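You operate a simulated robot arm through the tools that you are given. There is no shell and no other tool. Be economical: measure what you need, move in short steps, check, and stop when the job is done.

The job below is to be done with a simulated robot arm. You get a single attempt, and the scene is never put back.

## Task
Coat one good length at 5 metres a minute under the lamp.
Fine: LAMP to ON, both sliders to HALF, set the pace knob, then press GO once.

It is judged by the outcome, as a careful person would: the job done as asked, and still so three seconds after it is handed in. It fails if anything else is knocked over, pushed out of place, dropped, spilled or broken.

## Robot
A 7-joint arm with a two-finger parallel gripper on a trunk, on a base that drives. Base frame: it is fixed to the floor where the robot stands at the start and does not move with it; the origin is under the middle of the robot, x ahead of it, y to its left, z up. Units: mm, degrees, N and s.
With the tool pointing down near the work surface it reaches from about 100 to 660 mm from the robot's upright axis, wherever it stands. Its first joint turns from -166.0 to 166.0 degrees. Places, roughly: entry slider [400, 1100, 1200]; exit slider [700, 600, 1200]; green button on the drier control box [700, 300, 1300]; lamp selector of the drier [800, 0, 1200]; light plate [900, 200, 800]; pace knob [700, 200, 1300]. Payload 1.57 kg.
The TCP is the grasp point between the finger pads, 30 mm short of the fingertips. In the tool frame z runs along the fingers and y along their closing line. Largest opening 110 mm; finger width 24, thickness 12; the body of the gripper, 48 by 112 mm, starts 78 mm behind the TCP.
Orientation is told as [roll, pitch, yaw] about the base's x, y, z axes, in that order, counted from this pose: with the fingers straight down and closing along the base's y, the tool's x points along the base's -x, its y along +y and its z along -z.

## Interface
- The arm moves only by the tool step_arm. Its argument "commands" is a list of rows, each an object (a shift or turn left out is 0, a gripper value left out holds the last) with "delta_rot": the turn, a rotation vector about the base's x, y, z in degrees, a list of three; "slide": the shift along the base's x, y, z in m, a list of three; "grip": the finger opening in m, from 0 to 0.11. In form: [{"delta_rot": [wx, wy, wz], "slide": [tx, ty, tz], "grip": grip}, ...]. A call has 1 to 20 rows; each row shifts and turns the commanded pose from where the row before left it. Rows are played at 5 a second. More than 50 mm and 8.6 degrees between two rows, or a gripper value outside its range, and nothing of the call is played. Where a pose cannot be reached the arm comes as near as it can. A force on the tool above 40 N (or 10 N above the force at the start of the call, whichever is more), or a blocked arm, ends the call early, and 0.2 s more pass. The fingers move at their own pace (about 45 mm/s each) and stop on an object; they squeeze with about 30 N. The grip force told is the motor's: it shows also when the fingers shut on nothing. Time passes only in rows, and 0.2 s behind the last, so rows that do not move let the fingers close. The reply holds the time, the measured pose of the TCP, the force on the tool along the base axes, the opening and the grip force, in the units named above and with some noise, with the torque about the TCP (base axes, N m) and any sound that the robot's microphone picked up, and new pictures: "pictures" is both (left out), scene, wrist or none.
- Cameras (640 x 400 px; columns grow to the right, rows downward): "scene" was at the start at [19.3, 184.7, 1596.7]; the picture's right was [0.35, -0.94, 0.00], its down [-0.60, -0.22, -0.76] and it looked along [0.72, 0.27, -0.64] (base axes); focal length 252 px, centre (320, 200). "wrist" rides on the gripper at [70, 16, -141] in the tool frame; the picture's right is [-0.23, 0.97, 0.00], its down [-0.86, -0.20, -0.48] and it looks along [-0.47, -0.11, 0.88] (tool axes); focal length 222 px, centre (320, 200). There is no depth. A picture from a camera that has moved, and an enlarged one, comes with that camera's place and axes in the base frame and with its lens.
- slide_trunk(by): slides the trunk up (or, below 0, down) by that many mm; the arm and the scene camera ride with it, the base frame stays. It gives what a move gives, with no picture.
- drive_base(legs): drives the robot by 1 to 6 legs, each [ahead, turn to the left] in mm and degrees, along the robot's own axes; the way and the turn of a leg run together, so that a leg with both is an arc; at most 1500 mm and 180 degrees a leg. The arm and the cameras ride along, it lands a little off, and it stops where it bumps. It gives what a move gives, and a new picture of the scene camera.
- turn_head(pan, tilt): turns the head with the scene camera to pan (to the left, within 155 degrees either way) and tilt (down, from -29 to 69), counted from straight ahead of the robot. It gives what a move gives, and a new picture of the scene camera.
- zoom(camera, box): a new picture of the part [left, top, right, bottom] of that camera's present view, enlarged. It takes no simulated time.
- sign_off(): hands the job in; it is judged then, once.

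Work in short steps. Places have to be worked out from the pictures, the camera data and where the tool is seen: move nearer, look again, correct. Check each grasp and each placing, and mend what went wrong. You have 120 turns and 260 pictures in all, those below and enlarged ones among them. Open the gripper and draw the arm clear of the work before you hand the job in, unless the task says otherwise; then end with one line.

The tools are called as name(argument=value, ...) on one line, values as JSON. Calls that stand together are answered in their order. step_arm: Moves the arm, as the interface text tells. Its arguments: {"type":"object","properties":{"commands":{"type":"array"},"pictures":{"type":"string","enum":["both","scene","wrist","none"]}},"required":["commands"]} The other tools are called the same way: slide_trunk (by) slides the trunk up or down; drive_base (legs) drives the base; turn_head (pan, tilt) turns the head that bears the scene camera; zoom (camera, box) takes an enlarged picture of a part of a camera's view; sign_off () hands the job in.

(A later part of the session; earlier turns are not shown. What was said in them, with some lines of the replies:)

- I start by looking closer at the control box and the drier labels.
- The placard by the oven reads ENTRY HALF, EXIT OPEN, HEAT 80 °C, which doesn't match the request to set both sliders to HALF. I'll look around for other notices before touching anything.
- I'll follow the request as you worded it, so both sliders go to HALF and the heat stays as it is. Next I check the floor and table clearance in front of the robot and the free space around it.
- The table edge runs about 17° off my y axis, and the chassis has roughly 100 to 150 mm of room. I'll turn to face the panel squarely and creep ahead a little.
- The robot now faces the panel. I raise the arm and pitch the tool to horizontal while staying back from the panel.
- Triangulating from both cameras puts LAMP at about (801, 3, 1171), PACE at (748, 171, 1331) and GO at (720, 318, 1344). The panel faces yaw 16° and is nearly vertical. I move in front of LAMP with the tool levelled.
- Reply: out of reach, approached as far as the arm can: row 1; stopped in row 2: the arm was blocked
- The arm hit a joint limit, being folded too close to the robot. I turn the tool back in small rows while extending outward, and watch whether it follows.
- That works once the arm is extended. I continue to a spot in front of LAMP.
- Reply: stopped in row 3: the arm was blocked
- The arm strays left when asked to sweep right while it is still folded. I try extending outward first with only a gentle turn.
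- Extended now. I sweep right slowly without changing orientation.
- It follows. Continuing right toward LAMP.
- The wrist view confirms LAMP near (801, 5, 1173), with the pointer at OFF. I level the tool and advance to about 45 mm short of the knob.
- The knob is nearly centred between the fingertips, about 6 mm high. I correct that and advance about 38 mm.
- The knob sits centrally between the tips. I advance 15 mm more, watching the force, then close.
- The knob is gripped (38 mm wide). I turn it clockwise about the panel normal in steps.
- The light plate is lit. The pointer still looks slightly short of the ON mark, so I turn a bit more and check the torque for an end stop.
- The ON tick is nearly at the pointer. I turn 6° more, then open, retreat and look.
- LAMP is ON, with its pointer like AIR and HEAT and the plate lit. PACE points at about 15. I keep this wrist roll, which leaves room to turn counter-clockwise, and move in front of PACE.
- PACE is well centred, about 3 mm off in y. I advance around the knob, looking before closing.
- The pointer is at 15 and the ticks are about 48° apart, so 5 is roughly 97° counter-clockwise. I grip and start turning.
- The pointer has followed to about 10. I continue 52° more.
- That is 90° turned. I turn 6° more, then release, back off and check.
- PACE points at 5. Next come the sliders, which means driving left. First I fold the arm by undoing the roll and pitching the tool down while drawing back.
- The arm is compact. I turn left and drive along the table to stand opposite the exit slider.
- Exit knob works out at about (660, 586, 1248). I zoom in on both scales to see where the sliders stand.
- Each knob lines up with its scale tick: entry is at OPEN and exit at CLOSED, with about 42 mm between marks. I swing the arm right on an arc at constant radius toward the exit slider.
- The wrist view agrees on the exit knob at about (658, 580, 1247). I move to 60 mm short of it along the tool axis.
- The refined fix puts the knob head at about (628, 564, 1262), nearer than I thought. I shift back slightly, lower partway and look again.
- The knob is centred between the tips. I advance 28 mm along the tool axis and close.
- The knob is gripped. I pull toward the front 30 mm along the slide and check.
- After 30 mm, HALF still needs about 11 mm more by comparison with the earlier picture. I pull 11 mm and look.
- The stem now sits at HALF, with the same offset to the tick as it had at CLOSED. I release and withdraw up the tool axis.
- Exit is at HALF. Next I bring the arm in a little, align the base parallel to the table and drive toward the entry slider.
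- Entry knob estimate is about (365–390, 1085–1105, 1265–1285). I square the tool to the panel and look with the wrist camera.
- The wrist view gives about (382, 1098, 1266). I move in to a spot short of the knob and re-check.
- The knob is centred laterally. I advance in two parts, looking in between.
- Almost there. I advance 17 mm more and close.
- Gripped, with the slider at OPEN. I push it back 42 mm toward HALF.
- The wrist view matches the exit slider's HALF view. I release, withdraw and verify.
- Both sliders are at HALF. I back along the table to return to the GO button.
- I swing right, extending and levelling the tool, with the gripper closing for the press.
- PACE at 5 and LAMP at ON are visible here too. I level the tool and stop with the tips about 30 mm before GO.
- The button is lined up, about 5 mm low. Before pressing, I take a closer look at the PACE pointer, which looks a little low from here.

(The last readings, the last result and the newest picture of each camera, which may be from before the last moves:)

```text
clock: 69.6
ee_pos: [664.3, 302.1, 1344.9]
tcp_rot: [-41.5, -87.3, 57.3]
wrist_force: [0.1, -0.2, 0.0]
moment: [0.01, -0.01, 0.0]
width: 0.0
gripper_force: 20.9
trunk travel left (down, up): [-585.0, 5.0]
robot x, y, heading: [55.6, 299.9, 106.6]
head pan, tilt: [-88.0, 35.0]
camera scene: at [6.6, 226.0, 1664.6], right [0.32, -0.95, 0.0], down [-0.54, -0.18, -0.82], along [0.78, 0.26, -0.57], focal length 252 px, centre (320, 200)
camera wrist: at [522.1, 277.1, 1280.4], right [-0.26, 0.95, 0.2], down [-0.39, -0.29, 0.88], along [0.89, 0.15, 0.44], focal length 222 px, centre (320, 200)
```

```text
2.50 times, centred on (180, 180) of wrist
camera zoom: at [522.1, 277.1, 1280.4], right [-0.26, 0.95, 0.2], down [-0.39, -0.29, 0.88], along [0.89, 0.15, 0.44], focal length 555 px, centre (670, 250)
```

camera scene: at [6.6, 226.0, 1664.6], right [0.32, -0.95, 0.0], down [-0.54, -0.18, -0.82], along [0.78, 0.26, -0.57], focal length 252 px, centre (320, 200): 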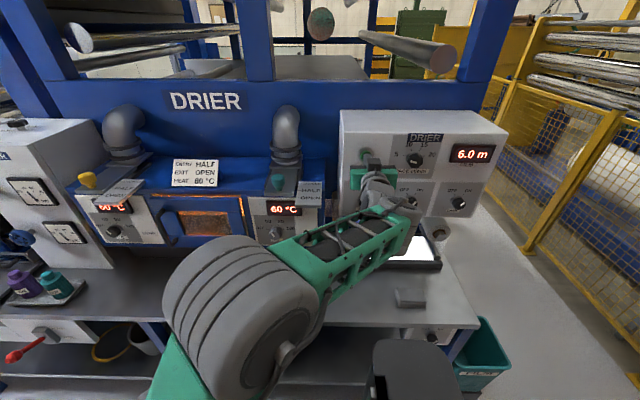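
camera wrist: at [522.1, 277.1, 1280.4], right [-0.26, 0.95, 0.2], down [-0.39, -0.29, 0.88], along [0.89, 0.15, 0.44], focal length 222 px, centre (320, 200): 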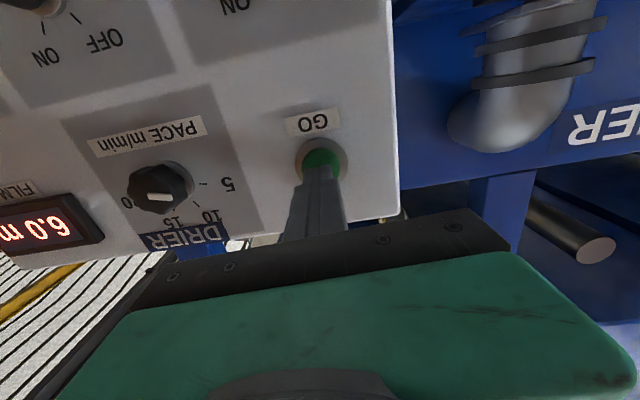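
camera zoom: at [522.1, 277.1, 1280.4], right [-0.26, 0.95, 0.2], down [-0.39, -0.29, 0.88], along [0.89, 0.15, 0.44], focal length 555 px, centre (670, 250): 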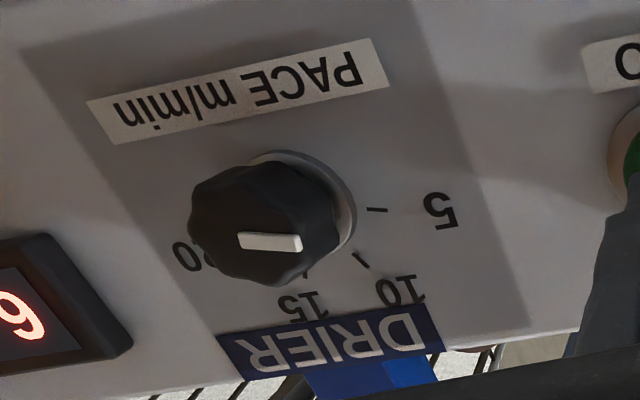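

The pointer is parallel to the 5 tick, so PACE is right. I lower by 4 mm and approach the button.

step_arm(commands=[{"slide": [0, 0.001, -0.004]}, {"slide": [0.0096, 0.0028, 0]}, {"slide": [0.0077, 0.0023, 0]}], pictures="wrist")

zoom(camera="wrist", box=[240, 90, 400, 210])

```text
clock: 70.4
ee_pos: [677.5, 307.8, 1340.1]
tcp_rot: [-38.7, -87.3, 54.3]
wrist_force: [-27.6, -5.5, -5.7]
moment: [-0.01, -0.14, 0.15]
width: 0.2
gripper_force: 20.9
trunk travel left (down, up): [-585.0, 5.0]
robot x, y, heading: [53.1, 297.8, 106.6]
head pan, tilt: [-88.0, 35.0]
heard: click
camera wrist: at [533.8, 282.4, 1276.1], right [-0.26, 0.95, 0.2], down [-0.38, -0.29, 0.88], along [0.89, 0.15, 0.44], focal length 222 px, centre (320, 200)
```

wrist: 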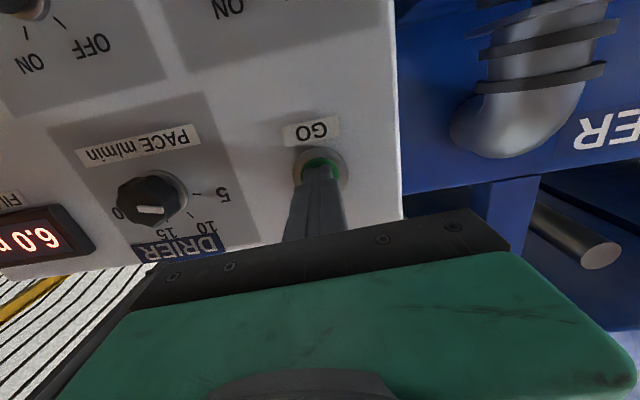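

```text
3.33 times, centred on (320, 150) of wrist
camera zoom: at [533.8, 282.4, 1276.1], right [-0.26, 0.95, 0.2], down [-0.38, -0.29, 0.88], along [0.89, 0.15, 0.44], focal length 740 px, centre (320, 367)
```

zoom: 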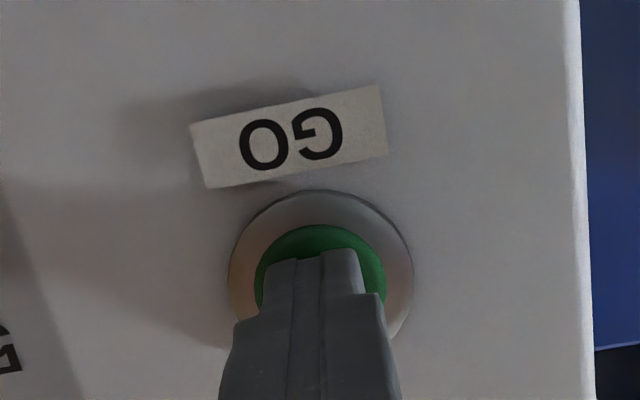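

A click was heard with 28 N on the tool, so GO is pressed. I draw straight back and watch the machine.

step_arm(commands=[{"slide": [-0.02, -0.006, 0]}, {"slide": [-0.03, -0.009, 0]}, {"slide": [-0.03, -0.009, 0]}, {"slide": [-0.03, -0.009, 0]}], pictures="both")

zoom(camera="scene", box=[320, 100, 520, 270])

```text
clock: 71.4
ee_pos: [569.8, 275.0, 1338.8]
tcp_rot: [-40.5, -87.4, 56.2]
wrist_force: [0.0, -0.7, 0.2]
moment: [-0.02, 0.04, 0.0]
width: 0.0
gripper_force: 21.5
trunk travel left (down, up): [-585.0, 5.0]
robot x, y, heading: [54.1, 298.9, 106.5]
head pan, tilt: [-88.0, 35.0]
camera scene: at [5.5, 226.1, 1664.5], right [0.32, -0.95, 0.0], down [-0.54, -0.18, -0.82], along [0.78, 0.26, -0.57], focal length 252 px, centre (320, 200)
camera wrist: at [428.0, 249.6, 1274.5], right [-0.26, 0.95, 0.2], down [-0.38, -0.29, 0.88], along [0.89, 0.15, 0.44], focal length 222 px, centre (320, 200)
```

scene: 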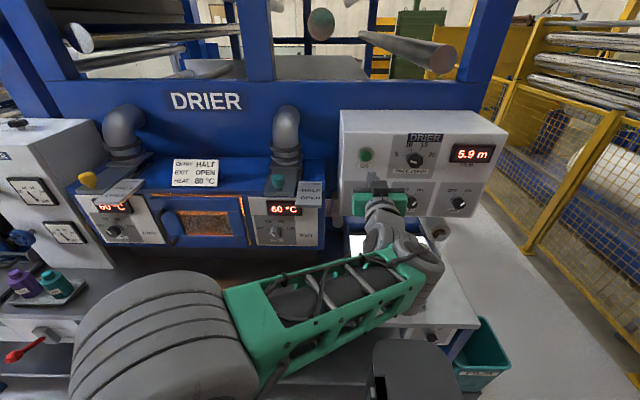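
wrist: 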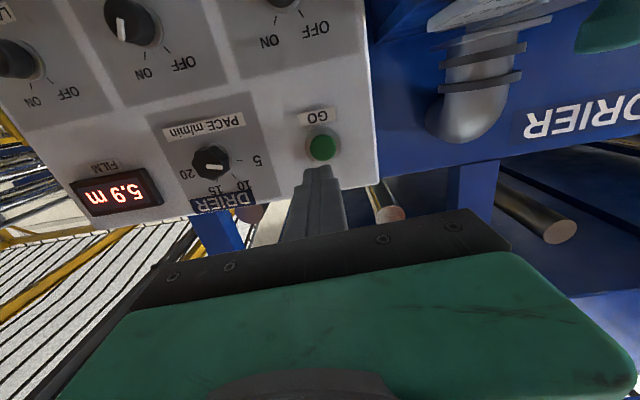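

```text
2.35 times, centred on (420, 185) of scene
camera zoom: at [5.5, 226.1, 1664.5], right [0.32, -0.95, 0.0], down [-0.54, -0.18, -0.82], along [0.78, 0.26, -0.57], focal length 594 px, centre (85, 235)
```

zoom: 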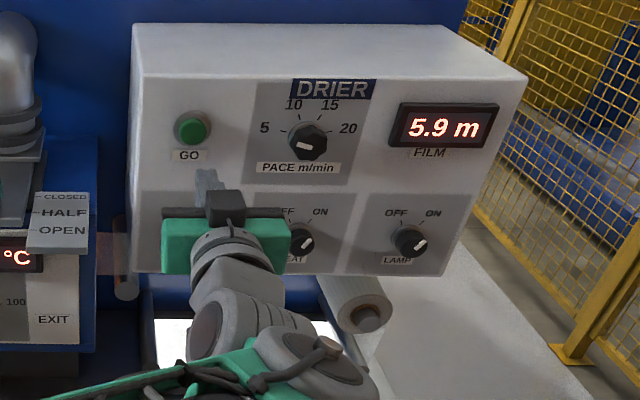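

The film is running and the counter reads 5.9 m. I open the gripper, keep clear and wait for the length to finish.

step_arm(commands=[{"slide": [-0.01, 0.03, 0], "grip": 0.06}, {"slide": [-0.01, 0.03, 0]}, {"slide": [-0.01, 0.03, 0]}, {"slide": [-0.01, 0.03, 0]}, {"slide": [-0.01, 0.03, 0]}, {"slide": [-0.01, 0.03, 0]}, {}, {}, {}, {}, {}, {}, {}, {}, {}, {}, {}, {}, {}, {}], pictures="scene")

zoom(camera="scene", box=[320, 100, 520, 270])

```text
clock: 75.6
ee_pos: [510.8, 458.2, 1339.0]
tcp_rot: [-40.4, -87.3, 56.1]
wrist_force: [0.4, -0.2, 0.6]
moment: [0.01, -0.01, 0.0]
width: 59.8
gripper_force: 0.0
trunk travel left (down, up): [-585.0, 5.0]
robot x, y, heading: [55.4, 299.3, 106.5]
head pan, tilt: [-88.0, 35.0]
camera scene: at [5.7, 226.1, 1664.5], right [0.32, -0.95, 0.0], down [-0.54, -0.18, -0.82], along [0.78, 0.26, -0.57], focal length 252 px, centre (320, 200)
```

scene: 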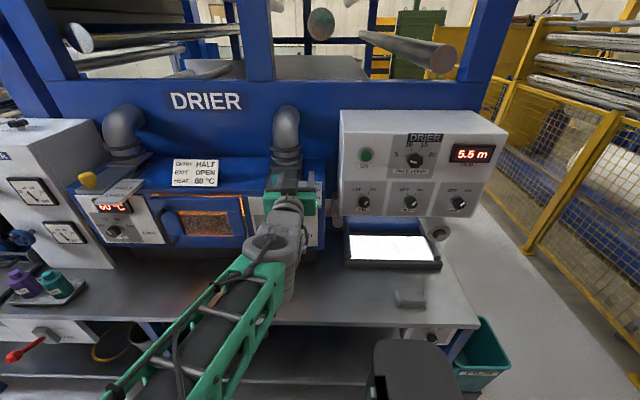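

```text
2.35 times, centred on (420, 185) of scene
camera zoom: at [5.7, 226.1, 1664.5], right [0.32, -0.95, 0.0], down [-0.54, -0.18, -0.82], along [0.78, 0.26, -0.57], focal length 594 px, centre (85, 235)
```

zoom: 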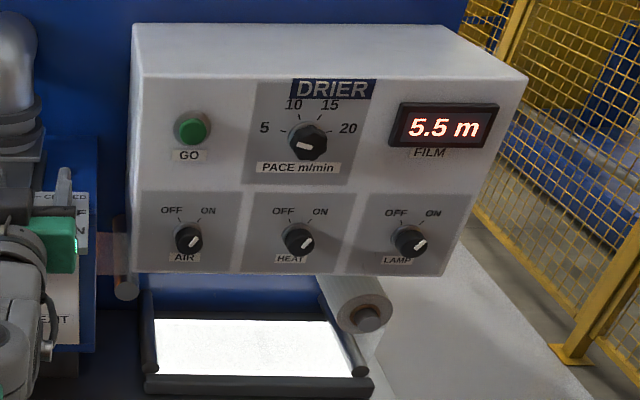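

The counter is going down at the expected pace. I keep waiting.

step_arm(commands=[{}, {}, {}, {}, {}, {}, {}, {}, {}, {}, {}, {}, {}, {}, {}, {}, {}, {}, {}, {}], pictures="none")

step_arm(commands=[{}, {}, {}, {}, {}, {}, {}, {}, {}, {}, {}, {}, {}, {}, {}, {}, {}, {}, {}, {}], pictures="none")

zoom(camera="scene", box=[320, 100, 520, 270])

```text
clock: 79.8
ee_pos: [510.8, 457.4, 1339.1]
tcp_rot: [-40.5, -87.3, 56.1]
wrist_force: [-0.4, -0.2, 0.2]
moment: [-0.02, 0.01, -0.03]
width: 60.0
gripper_force: 0.1
trunk travel left (down, up): [-585.0, 5.0]
robot x, y, heading: [51.8, 298.2, 106.8]
head pan, tilt: [-88.0, 35.0]
```

```text
clock: 84.0
ee_pos: [510.5, 456.5, 1339.9]
tcp_rot: [-40.5, -87.4, 56.0]
wrist_force: [-0.7, 0.5, 0.5]
moment: [-0.02, 0.0, 0.04]
width: 59.9
gripper_force: 0.1
trunk travel left (down, up): [-585.0, 5.0]
robot x, y, heading: [53.5, 301.7, 106.5]
head pan, tilt: [-88.0, 35.0]
```

```text
2.35 times, centred on (420, 185) of scene
camera zoom: at [5.7, 226.1, 1664.5], right [0.32, -0.95, 0.0], down [-0.54, -0.18, -0.82], along [0.78, 0.26, -0.57], focal length 594 px, centre (85, 235)
```

zoom: 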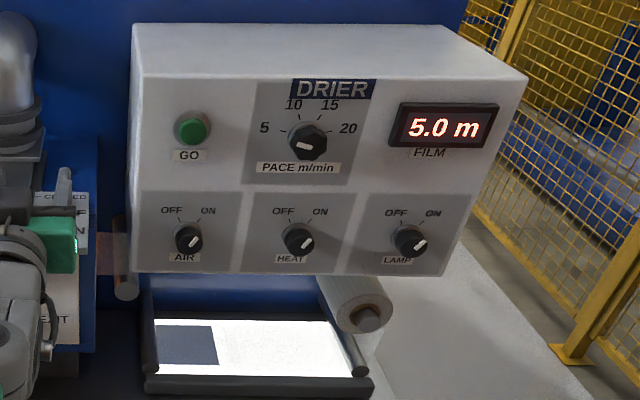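

The film stands at 5.0 m, so 1 m has been used, and a dark piece now lies on the light plate. I check whether it has stopped and how the coat looks.

step_arm(commands=[{}, {}, {}, {}, {}, {}, {}, {}, {}, {}], pictures="scene")

zoom(camera="scene", box=[340, 225, 450, 275])

zoom(camera="scene", box=[0, 140, 260, 360])

```text
clock: 86.2
ee_pos: [511.2, 457.2, 1338.8]
tcp_rot: [-40.5, -87.3, 56.1]
wrist_force: [-1.0, -1.0, 1.0]
moment: [-0.01, -0.02, 0.03]
width: 60.0
gripper_force: 0.1
trunk travel left (down, up): [-585.0, 5.0]
robot x, y, heading: [57.0, 301.1, 106.6]
head pan, tilt: [-88.0, 35.0]
camera scene: at [5.7, 226.1, 1664.5], right [0.32, -0.95, 0.0], down [-0.54, -0.18, -0.82], along [0.78, 0.26, -0.57], focal length 252 px, centre (320, 200)
```

scene: 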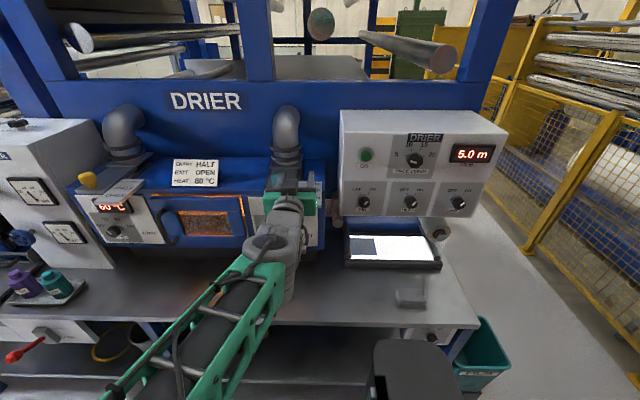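

```text
5.82 times, centred on (395, 250) of scene
camera zoom: at [5.7, 226.1, 1664.5], right [0.32, -0.95, 0.0], down [-0.54, -0.18, -0.82], along [0.78, 0.26, -0.57], focal length 1469 px, centre (-116, -91)
```

zoom: 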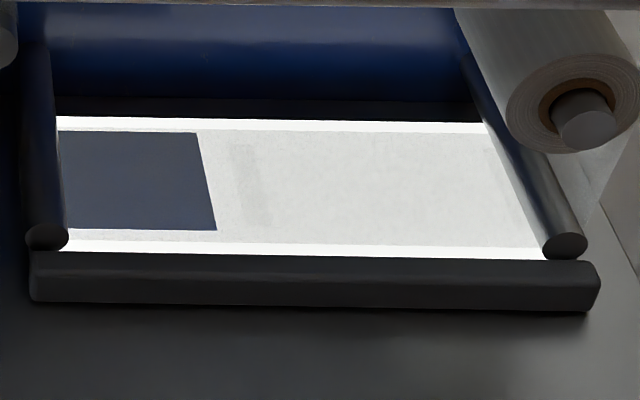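

```text
1.82 times, centred on (130, 250) of scene
camera zoom: at [5.7, 226.1, 1664.5], right [0.32, -0.95, 0.0], down [-0.54, -0.18, -0.82], along [0.78, 0.26, -0.57], focal length 459 px, centre (666, 109)
```

zoom: 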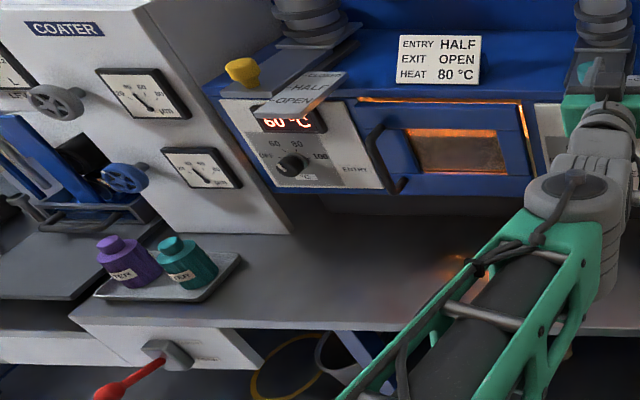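

The run stopped by itself at 5.0 m and the coated piece on the plate looks evenly dark. I draw the arm well clear and do a last check of the exit slider.

step_arm(commands=[{"slide": [-0.03, 0.0, 0], "delta_rot": [-1.8, 5.9, 0]}, {"slide": [-0.03, 0.01, 0], "delta_rot": [-1.8, 5.9, 0]}, {"slide": [-0.03, 0.02, 0], "delta_rot": [-1.8, 5.9, 0]}, {"slide": [-0.03, 0.03, 0], "delta_rot": [-1.8, 5.9, 0]}, {"slide": [-0.02, 0.03, 0], "delta_rot": [-1.8, 5.9, 0]}, {"slide": [-0.02, 0.03, 0], "delta_rot": [-1.8, 5.9, 0]}], pictures="scene")

zoom(camera="scene", box=[50, 150, 350, 270])

```text
clock: 87.2
ee_pos: [420.3, 392.1, 1347.4]
tcp_rot: [-3.3, -63.0, -0.2]
wrist_force: [-0.6, 0.6, 0.2]
moment: [0.01, 0.0, -0.03]
width: 59.8
gripper_force: 0.1
trunk travel left (down, up): [-585.0, 5.0]
robot x, y, heading: [52.2, 297.0, 106.6]
head pan, tilt: [-88.0, 35.0]
stopped in row 5: the arm was blocked; the commanded pose is now the measured one
camera scene: at [6.1, 226.8, 1664.5], right [0.32, -0.95, 0.0], down [-0.54, -0.18, -0.82], along [0.78, 0.26, -0.57], focal length 252 px, centre (320, 200)
```

scene: 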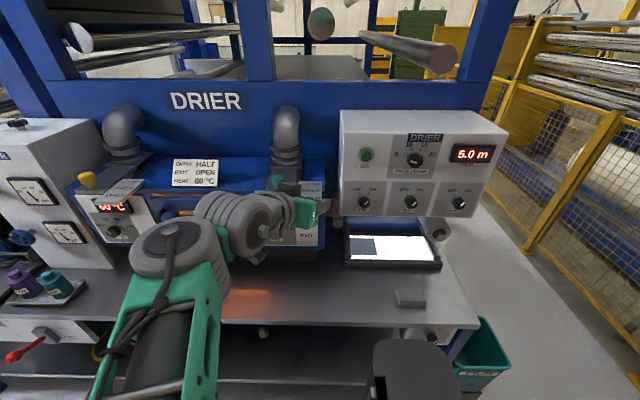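

```text
2.13 times, centred on (200, 210) of scene
camera zoom: at [6.1, 226.8, 1664.5], right [0.32, -0.95, 0.0], down [-0.54, -0.18, -0.82], along [0.78, 0.26, -0.57], focal length 539 px, centre (576, 179)
```

zoom: 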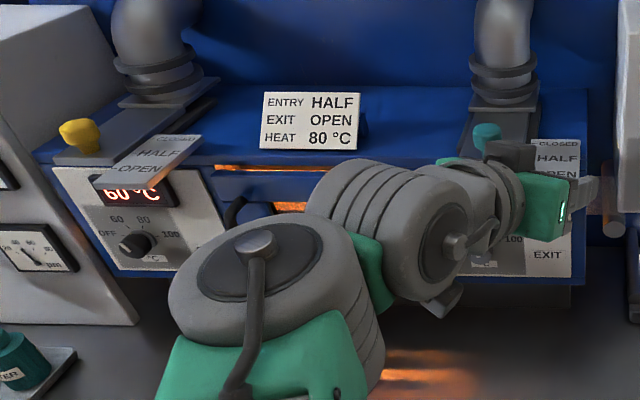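

LAMP, PACE and both sliders are set, GO was pressed once, the run is complete, and the arm is free with its gripper open. I hand the job in.

sign_off()

```text
The job is handed in.
```

I coated one length at 5 m/min: LAMP is ON, both sliders are at HALF, and GO was pressed once. The run used 1 m of film (6.0 to 5.0 m) and the coat looks even on the light plate. The drier's placard says EXIT OPEN and 80 °C, but I followed your settings and left the heat at 60 °C.
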